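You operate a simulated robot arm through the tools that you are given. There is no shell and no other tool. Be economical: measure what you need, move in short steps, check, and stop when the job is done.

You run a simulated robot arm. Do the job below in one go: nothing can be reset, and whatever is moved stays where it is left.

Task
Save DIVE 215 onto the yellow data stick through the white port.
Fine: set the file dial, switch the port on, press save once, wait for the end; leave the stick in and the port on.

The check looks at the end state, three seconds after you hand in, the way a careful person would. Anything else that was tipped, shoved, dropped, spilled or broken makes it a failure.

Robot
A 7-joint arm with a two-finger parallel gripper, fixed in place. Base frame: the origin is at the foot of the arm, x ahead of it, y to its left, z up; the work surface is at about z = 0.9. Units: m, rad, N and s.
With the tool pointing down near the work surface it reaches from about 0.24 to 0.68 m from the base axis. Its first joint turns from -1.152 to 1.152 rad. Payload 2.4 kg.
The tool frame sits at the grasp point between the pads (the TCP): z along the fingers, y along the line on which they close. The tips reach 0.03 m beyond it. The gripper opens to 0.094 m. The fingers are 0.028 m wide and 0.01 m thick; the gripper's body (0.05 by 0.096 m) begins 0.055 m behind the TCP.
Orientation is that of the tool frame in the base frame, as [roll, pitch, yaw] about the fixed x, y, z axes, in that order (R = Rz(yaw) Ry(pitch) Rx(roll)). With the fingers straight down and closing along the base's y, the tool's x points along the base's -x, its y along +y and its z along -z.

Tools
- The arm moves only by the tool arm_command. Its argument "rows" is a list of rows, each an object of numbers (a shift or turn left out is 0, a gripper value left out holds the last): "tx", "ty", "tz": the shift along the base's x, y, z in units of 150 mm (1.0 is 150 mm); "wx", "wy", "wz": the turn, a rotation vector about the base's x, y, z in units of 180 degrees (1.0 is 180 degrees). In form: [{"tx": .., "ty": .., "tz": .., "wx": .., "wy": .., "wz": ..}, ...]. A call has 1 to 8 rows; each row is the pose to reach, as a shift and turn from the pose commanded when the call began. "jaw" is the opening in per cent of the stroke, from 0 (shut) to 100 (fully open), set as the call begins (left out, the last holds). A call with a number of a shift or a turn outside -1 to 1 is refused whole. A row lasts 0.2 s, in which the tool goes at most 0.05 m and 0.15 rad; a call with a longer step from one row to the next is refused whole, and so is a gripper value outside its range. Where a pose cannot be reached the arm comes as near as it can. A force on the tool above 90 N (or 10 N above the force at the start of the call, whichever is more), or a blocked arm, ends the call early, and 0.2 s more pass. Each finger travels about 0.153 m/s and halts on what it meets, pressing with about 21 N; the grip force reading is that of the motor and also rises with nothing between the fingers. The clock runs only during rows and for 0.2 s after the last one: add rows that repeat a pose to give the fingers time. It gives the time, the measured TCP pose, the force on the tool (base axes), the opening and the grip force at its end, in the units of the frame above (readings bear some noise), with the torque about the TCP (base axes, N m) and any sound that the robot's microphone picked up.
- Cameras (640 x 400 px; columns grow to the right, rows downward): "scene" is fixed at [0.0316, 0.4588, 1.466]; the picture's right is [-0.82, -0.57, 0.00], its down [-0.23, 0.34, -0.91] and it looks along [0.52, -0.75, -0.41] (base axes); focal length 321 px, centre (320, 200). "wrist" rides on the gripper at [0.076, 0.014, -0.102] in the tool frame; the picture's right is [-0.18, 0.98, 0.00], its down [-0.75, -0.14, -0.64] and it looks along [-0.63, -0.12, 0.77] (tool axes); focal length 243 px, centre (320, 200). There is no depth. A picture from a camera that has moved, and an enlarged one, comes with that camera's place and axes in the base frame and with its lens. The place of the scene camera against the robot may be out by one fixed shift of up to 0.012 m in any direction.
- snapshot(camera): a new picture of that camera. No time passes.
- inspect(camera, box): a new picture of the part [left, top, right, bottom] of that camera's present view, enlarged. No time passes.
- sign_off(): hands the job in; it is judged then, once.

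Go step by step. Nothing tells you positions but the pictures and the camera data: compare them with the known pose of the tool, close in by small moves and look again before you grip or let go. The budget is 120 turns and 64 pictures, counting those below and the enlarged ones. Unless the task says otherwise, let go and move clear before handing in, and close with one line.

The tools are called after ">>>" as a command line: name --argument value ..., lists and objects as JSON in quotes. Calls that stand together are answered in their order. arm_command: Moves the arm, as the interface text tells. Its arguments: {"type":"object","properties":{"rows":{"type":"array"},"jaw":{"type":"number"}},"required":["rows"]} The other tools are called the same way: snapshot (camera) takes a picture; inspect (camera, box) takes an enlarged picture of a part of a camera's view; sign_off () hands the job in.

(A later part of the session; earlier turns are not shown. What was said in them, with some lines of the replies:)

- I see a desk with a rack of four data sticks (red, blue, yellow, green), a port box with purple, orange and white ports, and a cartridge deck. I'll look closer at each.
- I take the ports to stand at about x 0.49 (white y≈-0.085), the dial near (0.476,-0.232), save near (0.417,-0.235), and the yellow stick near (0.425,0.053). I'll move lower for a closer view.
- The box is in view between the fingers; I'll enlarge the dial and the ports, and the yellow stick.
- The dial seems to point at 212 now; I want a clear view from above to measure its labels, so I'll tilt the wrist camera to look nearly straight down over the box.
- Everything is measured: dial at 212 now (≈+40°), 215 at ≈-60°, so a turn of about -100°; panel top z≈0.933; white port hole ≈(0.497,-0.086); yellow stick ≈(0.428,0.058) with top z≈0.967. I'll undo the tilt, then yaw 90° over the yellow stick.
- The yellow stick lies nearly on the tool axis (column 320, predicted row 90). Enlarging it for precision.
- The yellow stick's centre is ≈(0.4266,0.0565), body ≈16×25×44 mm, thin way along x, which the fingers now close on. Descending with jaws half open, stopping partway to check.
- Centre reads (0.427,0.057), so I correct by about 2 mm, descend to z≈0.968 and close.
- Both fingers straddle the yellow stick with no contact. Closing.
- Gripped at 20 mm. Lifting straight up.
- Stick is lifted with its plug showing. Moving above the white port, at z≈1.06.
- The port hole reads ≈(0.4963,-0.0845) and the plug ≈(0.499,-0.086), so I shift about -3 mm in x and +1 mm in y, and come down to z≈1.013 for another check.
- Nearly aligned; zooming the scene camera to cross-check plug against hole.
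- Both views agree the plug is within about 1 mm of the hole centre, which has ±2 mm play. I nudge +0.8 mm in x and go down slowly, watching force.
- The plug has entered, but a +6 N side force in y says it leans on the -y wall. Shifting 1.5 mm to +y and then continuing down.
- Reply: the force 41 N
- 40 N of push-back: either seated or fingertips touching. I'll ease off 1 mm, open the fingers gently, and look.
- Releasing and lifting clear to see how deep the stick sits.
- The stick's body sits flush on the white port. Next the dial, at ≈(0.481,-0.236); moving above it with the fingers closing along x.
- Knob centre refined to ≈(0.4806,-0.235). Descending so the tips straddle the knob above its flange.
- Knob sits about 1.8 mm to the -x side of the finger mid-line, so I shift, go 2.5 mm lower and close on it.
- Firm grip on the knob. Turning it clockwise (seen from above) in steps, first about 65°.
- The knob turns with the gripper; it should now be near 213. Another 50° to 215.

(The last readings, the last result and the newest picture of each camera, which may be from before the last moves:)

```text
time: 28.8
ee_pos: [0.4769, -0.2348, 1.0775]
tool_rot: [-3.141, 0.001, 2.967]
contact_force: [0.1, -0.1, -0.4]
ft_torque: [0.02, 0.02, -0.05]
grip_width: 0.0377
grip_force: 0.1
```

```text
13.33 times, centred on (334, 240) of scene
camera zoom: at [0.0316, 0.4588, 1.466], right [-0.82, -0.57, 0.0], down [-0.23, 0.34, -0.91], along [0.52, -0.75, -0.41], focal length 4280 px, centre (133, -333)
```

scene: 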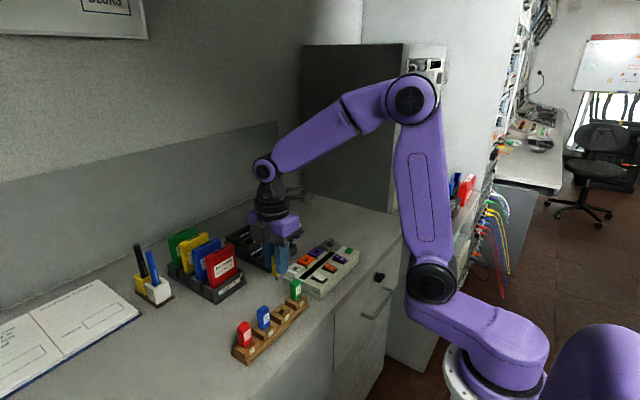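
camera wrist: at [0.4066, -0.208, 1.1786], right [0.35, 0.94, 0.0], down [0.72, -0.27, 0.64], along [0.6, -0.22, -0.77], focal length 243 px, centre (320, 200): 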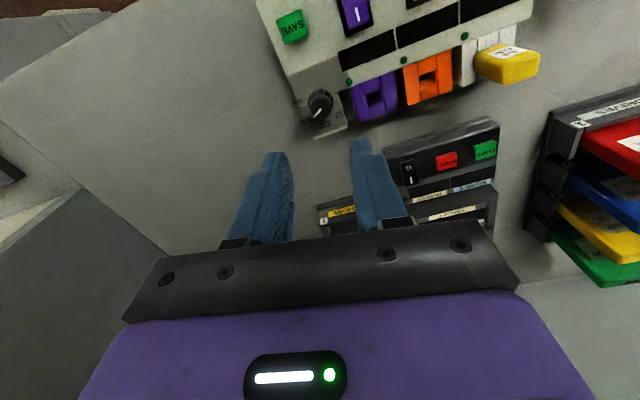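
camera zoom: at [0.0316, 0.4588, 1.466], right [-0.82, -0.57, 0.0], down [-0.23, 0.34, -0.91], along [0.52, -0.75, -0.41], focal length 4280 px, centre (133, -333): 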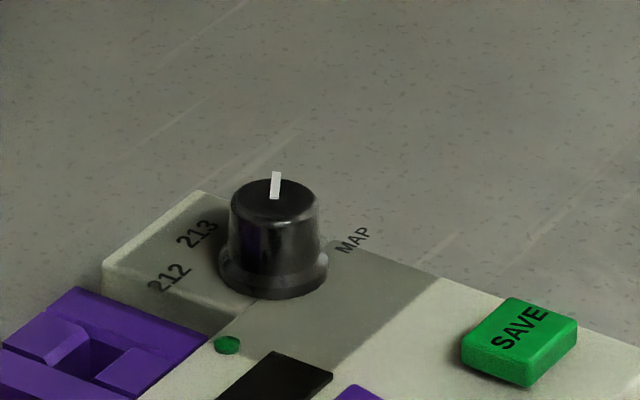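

The pointer now reads about -60°, on 215. Next the white switch: its I end is at ≈(0.430,-0.085). Closing the fingers, squaring the yaw and moving over it.

>>> arm_command --rows '[{"tx": -0.2, "wz": 0.02}, {"tx": -0.32, "ty": 0.2, "wz": 0.04}, {"tx": -0.32, "ty": 0.45, "wz": 0.0556}, {"tx": -0.32, "ty": 0.7, "tz": -0.1, "wz": 0.0556}, {"tx": -0.32, "ty": 1.0, "tz": -0.25, "wz": 0.0556}, {"tx": -0.32, "ty": 1.0, "tz": -0.35, "wz": 0.0556}, {"tx": -0.32, "ty": 1.0, "tz": -0.35, "wz": 0.0556}]' --jaw 0

>>> inspect --camera "wrist" --box '[250, 70, 410, 190]'

>>> inspect --camera "scene" --box '[290, 230, 354, 290]'

```text
refused: row 5 steps farther than a row can; nothing moved
```

```text
3.33 times, centred on (330, 130) of wrist
camera zoom: at [0.4066, -0.208, 1.1786], right [0.35, 0.94, 0.0], down [0.72, -0.27, 0.64], along [0.6, -0.22, -0.77], focal length 809 px, centre (287, 433)
```

zoom: 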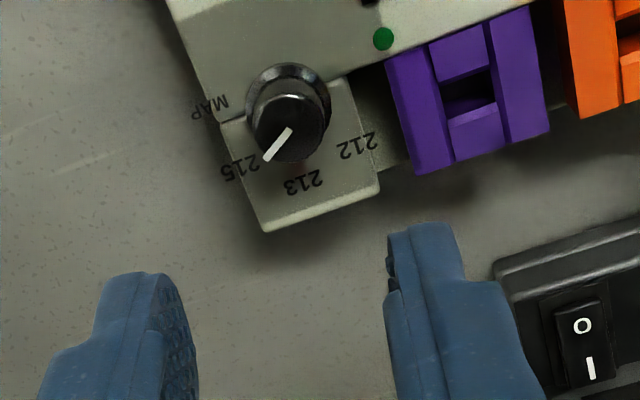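

```text
6.67 times, centred on (322, 260) of scene
camera zoom: at [0.0316, 0.4588, 1.466], right [-0.82, -0.57, 0.0], down [-0.23, 0.34, -0.91], along [0.52, -0.75, -0.41], focal length 2140 px, centre (307, -200)
```

zoom: 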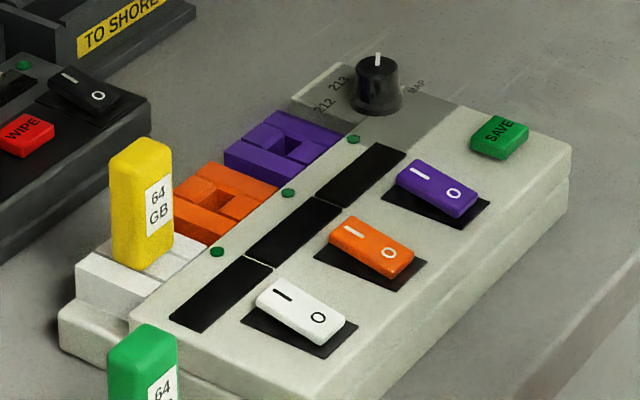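

The dial clearly points to 215. Redoing the move in smaller steps.

>>> arm_command --rows '[{"tx": -0.2, "wz": 0.02}, {"tx": -0.32, "ty": 0.2, "wz": 0.04}, {"tx": -0.32, "ty": 0.45, "wz": 0.0556}, {"tx": -0.32, "ty": 0.7, "tz": -0.1, "wz": 0.0556}, {"tx": -0.32, "ty": 0.9, "tz": -0.25, "wz": 0.0556}, {"tx": -0.32, "ty": 1.0, "tz": -0.35, "wz": 0.0556}, {"tx": -0.32, "ty": 1.0, "tz": -0.35, "wz": 0.0556}]' --jaw 0

>>> inspect --camera "wrist" --box '[250, 70, 410, 190]'

>>> inspect --camera "scene" --box '[290, 230, 354, 290]'

```text
time: 30.4
ee_pos: [0.4293, -0.0847, 1.0246]
tool_rot: [3.141, 0.0, -3.139]
contact_force: [-1.1, 0.2, 0.0]
ft_torque: [0.01, -0.01, -0.01]
grip_width: 0.0
grip_force: 21.1
```

```text
3.33 times, centred on (330, 130) of wrist
camera zoom: at [0.3549, -0.0711, 1.1253], right [0.18, 0.98, 0.0], down [0.75, -0.14, 0.64], along [0.63, -0.12, -0.77], focal length 809 px, centre (287, 433)
```

zoom: 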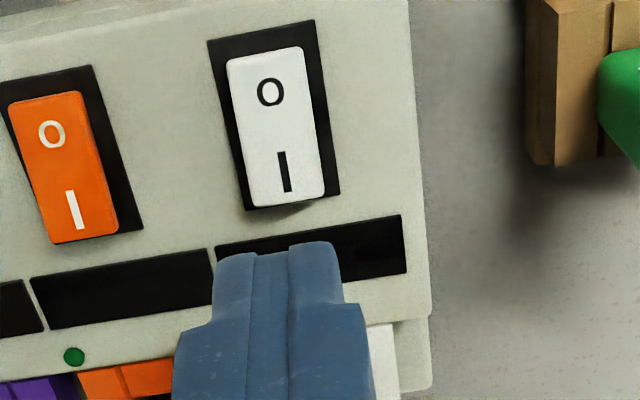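

```text
6.67 times, centred on (322, 260) of scene
camera zoom: at [0.0316, 0.4589, 1.466], right [-0.82, -0.57, 0.0], down [-0.23, 0.34, -0.91], along [0.52, -0.75, -0.41], focal length 2140 px, centre (307, -200)
```

zoom: 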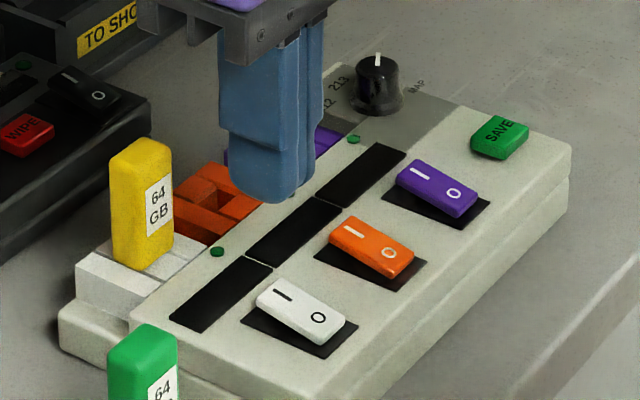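

The tip is lined up over the I end, which stands raised. Pressing down gently.

>>> arm_command --rows '[{"tz": -0.15}, {"tz": -0.25}, {"tz": -0.29}, {"tz": -0.32}, {"tz": -0.34}, {"tz": -0.36}, {"tz": -0.36}]'

>>> inspect --camera "scene" --box '[290, 230, 354, 290]'

```text
time: 31.8
ee_pos: [0.4328, -0.0849, 0.976]
tool_rot: [-3.14, 0.008, 3.141]
contact_force: [-2.5, 1.3, 7.8]
ft_torque: [0.02, 0.15, -0.08]
grip_width: 0.0
grip_force: 20.7
stopped in row 7: the force on the tool passed its limit at 104 N (the readings are from after the stop); the commanded pose is now the measured one
```

```text
6.67 times, centred on (322, 260) of scene
camera zoom: at [0.0315, 0.4589, 1.466], right [-0.82, -0.57, 0.0], down [-0.23, 0.34, -0.91], along [0.52, -0.75, -0.41], focal length 2140 px, centre (307, -200)
```

zoom: 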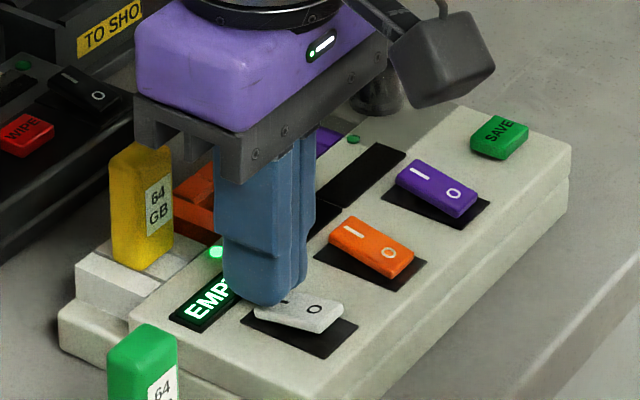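

The white port is on: its LED is lit and the display says "EMPT…". I'll lift off and read it, checking nothing shifted.

>>> arm_command --rows '[{"tz": 0.2}, {"tz": 0.45}, {"tz": 0.45}]'

>>> inspect --camera "scene" --box '[290, 230, 354, 290]'

>>> inspect --camera "wrist" --box '[230, 70, 430, 210]'

```text
time: 32.6
ee_pos: [0.4322, -0.0846, 1.0428]
tool_rot: [-3.139, 0.008, -3.139]
contact_force: [-0.3, -0.4, -0.8]
ft_torque: [0.05, -0.05, -0.01]
grip_width: 0.0
grip_force: 20.7
```

```text
6.67 times, centred on (322, 260) of scene
camera zoom: at [0.0316, 0.4588, 1.466], right [-0.82, -0.57, 0.0], down [-0.23, 0.34, -0.91], along [0.52, -0.75, -0.41], focal length 2140 px, centre (307, -200)
```

zoom: 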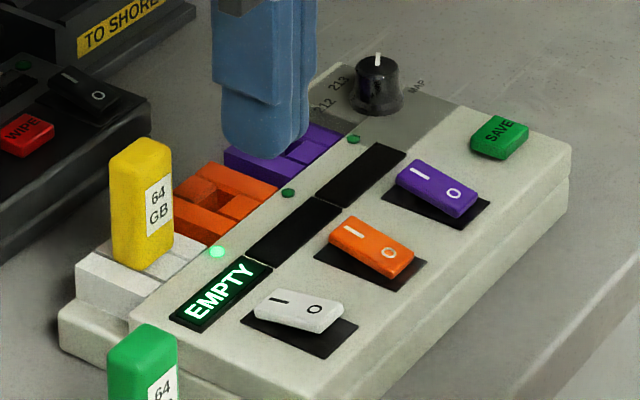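

```text
2.86 times, centred on (330, 140) of wrist
camera zoom: at [0.3568, -0.0708, 1.1436], right [0.18, 0.98, 0.0], down [0.75, -0.14, 0.65], along [0.64, -0.12, -0.76], focal length 693 px, centre (291, 371)
```

zoom: 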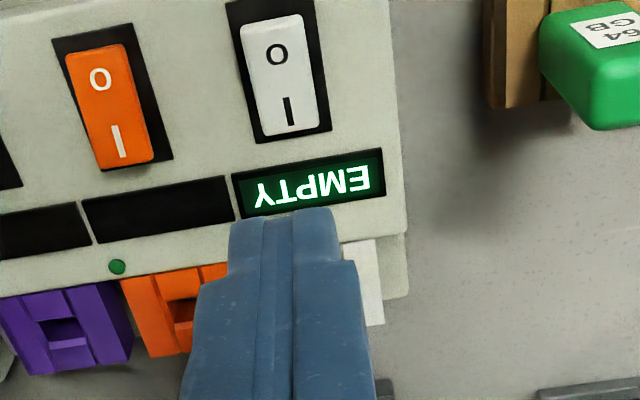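

The display reads EMPTY, which could mean either an empty stick or an unseated one. To be sure, I'll push the stick's top lightly with closed fingers.

>>> arm_command --rows '[{"tx": 0.15, "ty": 0.003}, {"tx": 0.3, "ty": 0.006}, {"tx": 0.425, "ty": 0.006}, {"tx": 0.425, "ty": 0.006, "tz": -0.15}, {"tx": 0.425, "ty": 0.006, "tz": -0.22}, {"tx": 0.425, "ty": 0.006, "tz": -0.22}]'

>>> inspect --camera "scene" --box '[276, 241, 316, 276]'

```text
time: 34.0
ee_pos: [0.4966, -0.0841, 1.0155]
tool_rot: [-3.138, 0.019, -3.139]
contact_force: [-16.2, 3.5, 79.2]
ft_torque: [0.09, 1.12, -0.03]
grip_width: 0.0
grip_force: 21.8
```

```text
11.43 times, centred on (296, 258) of scene
camera zoom: at [0.0299, 0.4592, 1.4659], right [-0.82, -0.57, 0.0], down [-0.23, 0.34, -0.91], along [0.52, -0.75, -0.41], focal length 3669 px, centre (594, -469)
```

zoom: 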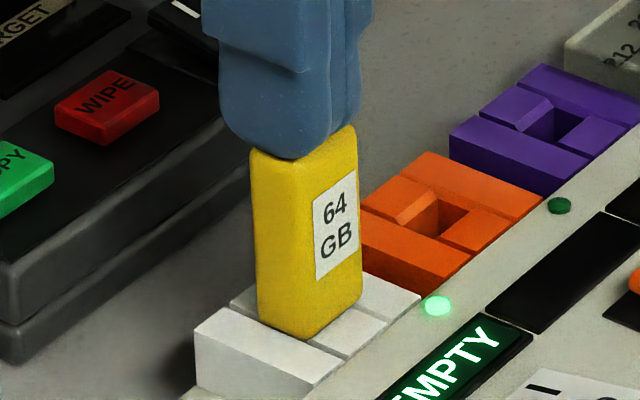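

The stick takes 79 N without moving, so it's against a hard stop. I'll raise the arm and zoom closely at the base of the stick to see whether any plug is showing.

>>> arm_command --rows '[{"tz": 0.15}, {"tz": 0.4}, {"tz": 0.4}]'

>>> inspect --camera "scene" --box '[285, 262, 305, 275]'

>>> inspect --camera "wrist" --box '[250, 70, 410, 190]'

```text
time: 34.8
ee_pos: [0.4965, -0.0838, 1.0702]
tool_rot: [-3.139, 0.007, -3.14]
contact_force: [0.5, 0.2, -1.0]
ft_torque: [0.01, -0.02, 0.04]
grip_width: 0.0
grip_force: 21.2
```

```text
16.00 times, centred on (295, 268) of scene
camera zoom: at [0.0316, 0.4588, 1.466], right [-0.82, -0.57, 0.0], down [-0.23, 0.34, -0.91], along [0.52, -0.75, -0.41], focal length 5137 px, centre (720, -896)
```

zoom: 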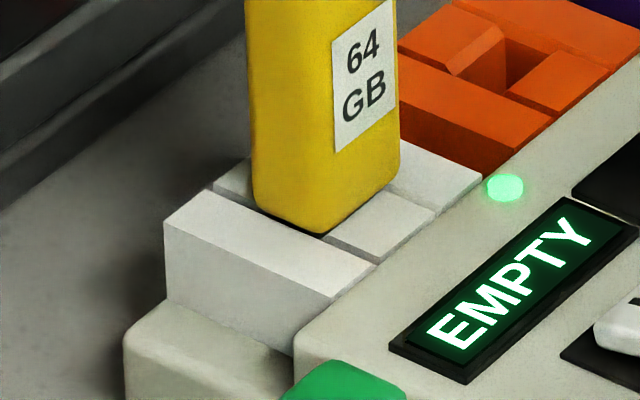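

```text
3.33 times, centred on (330, 130) of wrist
camera zoom: at [0.421, -0.0699, 1.1708], right [0.18, 0.98, 0.0], down [0.75, -0.14, 0.65], along [0.64, -0.12, -0.76], focal length 809 px, centre (287, 433)
```

zoom: 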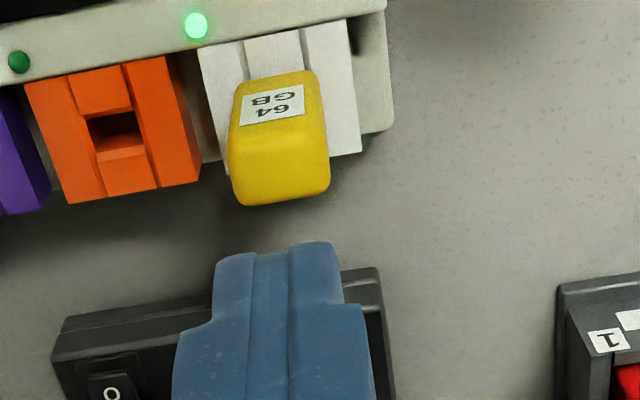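

The body rests flush on the port with no plug showing, so EMPTY refers to the stick's contents. Moving over SAVE at ≈(0.416,-0.2355).

>>> arm_command --rows '[{"tx": -0.27, "ty": -0.05}, {"tx": -0.537, "ty": -0.1}, {"tx": -0.537, "ty": -0.4}, {"tx": -0.537, "ty": -0.7}, {"tx": -0.537, "ty": -1.0}, {"tx": -0.537, "ty": -1.0, "tz": -0.25}, {"tx": -0.537, "ty": -1.0, "tz": -0.4}, {"tx": -0.537, "ty": -1.0, "tz": -0.4}]'

>>> inspect --camera "wrist" --box '[250, 70, 410, 190]'

>>> inspect --camera "scene" --box '[320, 210, 384, 270]'

```text
time: 36.6
ee_pos: [0.416, -0.2349, 1.0094]
tool_rot: [-3.14, 0.007, -3.14]
contact_force: [0.4, 0.8, -0.1]
ft_torque: [-0.01, 0.01, 0.01]
grip_width: 0.0
grip_force: 20.7
```

```text
3.33 times, centred on (330, 130) of wrist
camera zoom: at [0.3396, -0.2206, 1.11], right [0.18, 0.98, 0.0], down [0.75, -0.14, 0.65], along [0.64, -0.12, -0.76], focal length 809 px, centre (287, 433)
```

zoom: 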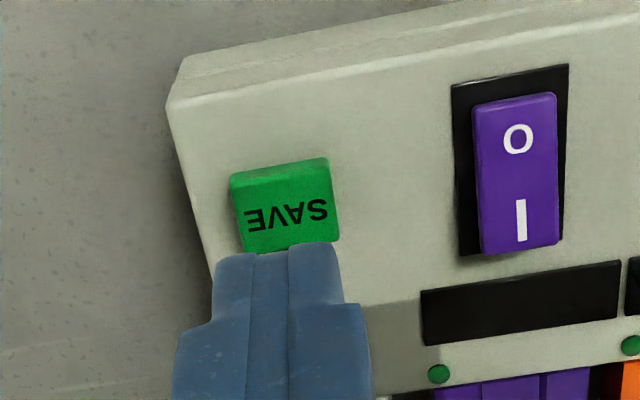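

```text
6.67 times, centred on (352, 240) of scene
camera zoom: at [0.0316, 0.4588, 1.466], right [-0.82, -0.57, 0.0], down [-0.23, 0.34, -0.91], along [0.52, -0.75, -0.41], focal length 2140 px, centre (107, -67)
```

zoom: 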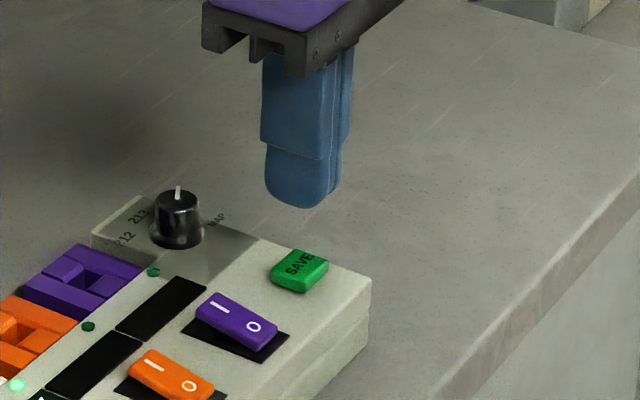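

Centred over SAVE. Pressing down slowly, one press.

>>> arm_command --rows '[{"tz": -0.12}, {"tz": -0.2}, {"tz": -0.225}, {"tz": -0.235}, {"tz": -0.245}, {"tz": -0.25}]'

```text
time: 38.0
ee_pos: [0.4175, -0.2347, 0.9719]
tool_rot: [-3.139, 0.01, -3.14]
contact_force: [-0.3, -0.3, 7.1]
ft_torque: [0.01, 0.05, 0.0]
grip_width: 0.0001
grip_force: 20.7
heard: click
```

A click was heard at 7 N: one press. Lifting off and reading the display.

>>> arm_command --rows '[{"tz": 0.15}, {"tz": 0.4}, {"tz": 0.6}, {"tz": 0.6}]'

>>> inspect --camera "scene" --box '[290, 230, 354, 290]'

```text
time: 39.0
ee_pos: [0.4152, -0.2339, 1.0618]
tool_rot: [-3.14, 0.005, -3.141]
contact_force: [0.1, 0.0, 0.6]
ft_torque: [0.0, 0.0, 0.01]
grip_width: 0.0
grip_force: 21.3
```

```text
6.67 times, centred on (322, 260) of scene
camera zoom: at [0.0316, 0.4588, 1.466], right [-0.82, -0.57, 0.0], down [-0.23, 0.34, -0.91], along [0.52, -0.75, -0.41], focal length 2140 px, centre (307, -200)
```

zoom: 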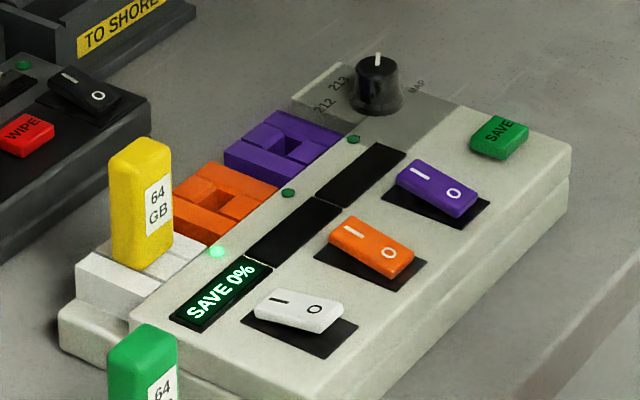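

The display shows SAVE 0%: the save is running. I'll wait.

>>> arm_command --rows '[{"tz": 0.1}, {"tz": 0.2}, {"tz": 0.2}, {"tz": 0.2}, {"tz": 0.2}, {"tz": 0.2}, {"tz": 0.2}, {"tz": 0.2}]'

>>> arm_command --rows '[{}, {}, {}, {}, {}, {}, {}, {}]'

>>> arm_command --rows '[{}, {}, {}, {}, {}, {}, {}, {}]'

>>> inspect --camera "scene" --box '[290, 230, 354, 290]'

```text
time: 40.8
ee_pos: [0.4168, -0.2329, 1.0913]
tool_rot: [-3.14, 0.006, -3.139]
contact_force: [0.2, -0.7, -0.3]
ft_torque: [0.0, -0.02, 0.0]
grip_width: 0.0
grip_force: 21.0
```

```text
time: 42.6
ee_pos: [0.4145, -0.2338, 1.0911]
tool_rot: [-3.139, 0.008, -3.139]
contact_force: [0.0, -0.1, 0.2]
ft_torque: [0.01, 0.02, 0.01]
grip_width: 0.0
grip_force: 20.8
```

```text
time: 44.4
ee_pos: [0.4153, -0.2328, 1.0912]
tool_rot: [-3.14, 0.007, -3.139]
contact_force: [-0.2, -0.1, 0.1]
ft_torque: [-0.01, -0.02, 0.01]
grip_width: 0.0002
grip_force: 21.4
```

```text
6.67 times, centred on (322, 260) of scene
camera zoom: at [0.0316, 0.4588, 1.466], right [-0.82, -0.57, 0.0], down [-0.23, 0.34, -0.91], along [0.52, -0.75, -0.41], focal length 2140 px, centre (307, -200)
```

zoom: 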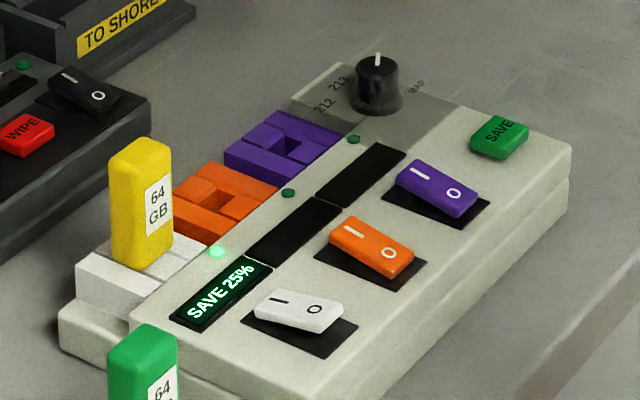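

25% after about 6 s, so the end should come near t≈63 s. Waiting on.

>>> arm_command --rows '[{}, {}, {}, {}, {}, {}, {}, {}]'

>>> arm_command --rows '[{}, {}, {}, {}, {}, {}, {}, {}]'

>>> arm_command --rows '[{}, {}, {}, {}, {}, {}, {}, {}]'

>>> arm_command --rows '[{}, {}, {}, {}, {}, {}, {}, {}]'

>>> arm_command --rows '[{}, {}, {}, {}, {}, {}, {}, {}]'

>>> arm_command --rows '[{}, {}, {}, {}, {}, {}, {}, {}]'

>>> arm_command --rows '[{}, {}, {}, {}, {}, {}, {}, {}]'

>>> arm_command --rows '[{}, {}, {}, {}, {}, {}, {}, {}]'

>>> arm_command --rows '[{}, {}, {}, {}, {}, {}, {}, {}]'

>>> arm_command --rows '[{}, {}, {}, {}, {}, {}, {}, {}]'

>>> arm_command --rows '[{}, {}, {}, {}, {}, {}, {}, {}]'

>>> inspect --camera "scene" --box '[290, 230, 354, 290]'

```text
time: 46.2
ee_pos: [0.4168, -0.2336, 1.0915]
tool_rot: [-3.14, 0.007, -3.141]
contact_force: [-1.5, 0.4, 0.1]
ft_torque: [0.0, 0.0, 0.01]
grip_width: 0.0001
grip_force: 20.8
```

```text
time: 48.0
ee_pos: [0.4155, -0.2333, 1.0914]
tool_rot: [-3.139, 0.007, -3.139]
contact_force: [0.0, -0.3, 0.0]
ft_torque: [-0.02, -0.01, -0.01]
grip_width: 0.0001
grip_force: 20.7
```

```text
time: 49.8
ee_pos: [0.4166, -0.2336, 1.0915]
tool_rot: [-3.14, 0.005, -3.139]
contact_force: [-0.5, 0.1, 0.6]
ft_torque: [0.03, 0.03, -0.02]
grip_width: 0.0
grip_force: 21.4
```

```text
time: 51.6
ee_pos: [0.4174, -0.2351, 1.0915]
tool_rot: [-3.141, 0.008, -3.139]
contact_force: [0.5, -0.8, 0.4]
ft_torque: [-0.01, -0.01, 0.0]
grip_width: 0.0
grip_force: 21.3
```

```text
time: 53.4
ee_pos: [0.4174, -0.2347, 1.0917]
tool_rot: [-3.14, 0.007, -3.139]
contact_force: [0.7, -0.5, -0.2]
ft_torque: [0.0, 0.01, 0.02]
grip_width: 0.0001
grip_force: 21.0
```

```text
time: 55.2
ee_pos: [0.4169, -0.2342, 1.0908]
tool_rot: [3.141, 0.008, -3.139]
contact_force: [0.4, 0.1, -0.1]
ft_torque: [-0.01, 0.02, 0.0]
grip_width: 0.0001
grip_force: 20.6
```

```text
time: 57.0
ee_pos: [0.4156, -0.2336, 1.0923]
tool_rot: [-3.14, 0.006, -3.14]
contact_force: [-0.3, 0.3, 0.0]
ft_torque: [-0.01, -0.02, -0.01]
grip_width: 0.0003
grip_force: 21.3
```

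```text
time: 58.8
ee_pos: [0.4154, -0.2344, 1.0922]
tool_rot: [-3.141, 0.008, -3.14]
contact_force: [0.0, -0.1, -0.2]
ft_torque: [0.03, -0.02, 0.0]
grip_width: 0.0
grip_force: 21.2
```

```text
time: 60.6
ee_pos: [0.4155, -0.2333, 1.0913]
tool_rot: [-3.139, 0.007, -3.141]
contact_force: [-0.8, 0.2, -0.5]
ft_torque: [-0.02, 0.02, 0.0]
grip_width: 0.0001
grip_force: 20.8
```

```text
time: 62.4
ee_pos: [0.416, -0.2337, 1.0913]
tool_rot: [-3.141, 0.007, -3.139]
contact_force: [-0.7, -0.2, -0.1]
ft_torque: [0.0, 0.0, 0.01]
grip_width: 0.0001
grip_force: 21.3
```

```text
time: 64.2
ee_pos: [0.4157, -0.2325, 1.0908]
tool_rot: [-3.14, 0.007, -3.139]
contact_force: [0.1, 0.9, 0.3]
ft_torque: [-0.01, -0.05, 0.02]
grip_width: 0.0002
grip_force: 20.6
```

```text
6.67 times, centred on (322, 260) of scene
camera zoom: at [0.0316, 0.4588, 1.466], right [-0.82, -0.57, 0.0], down [-0.23, 0.34, -0.91], along [0.52, -0.75, -0.41], focal length 2140 px, centre (307, -200)
```

zoom: 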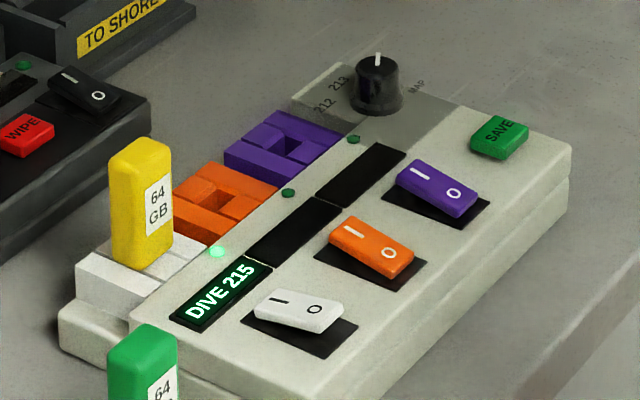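

The display now reads DIVE 215, so the save has finished. The stick is in, the port is on and the arm is clear; handing in.

>>> sign_off

```text
The job is handed in.
```

DIVE 215 is saved on the yellow stick: the white port's display showed "DIVE 215" when the save ended, and I left the stick in and the port on.
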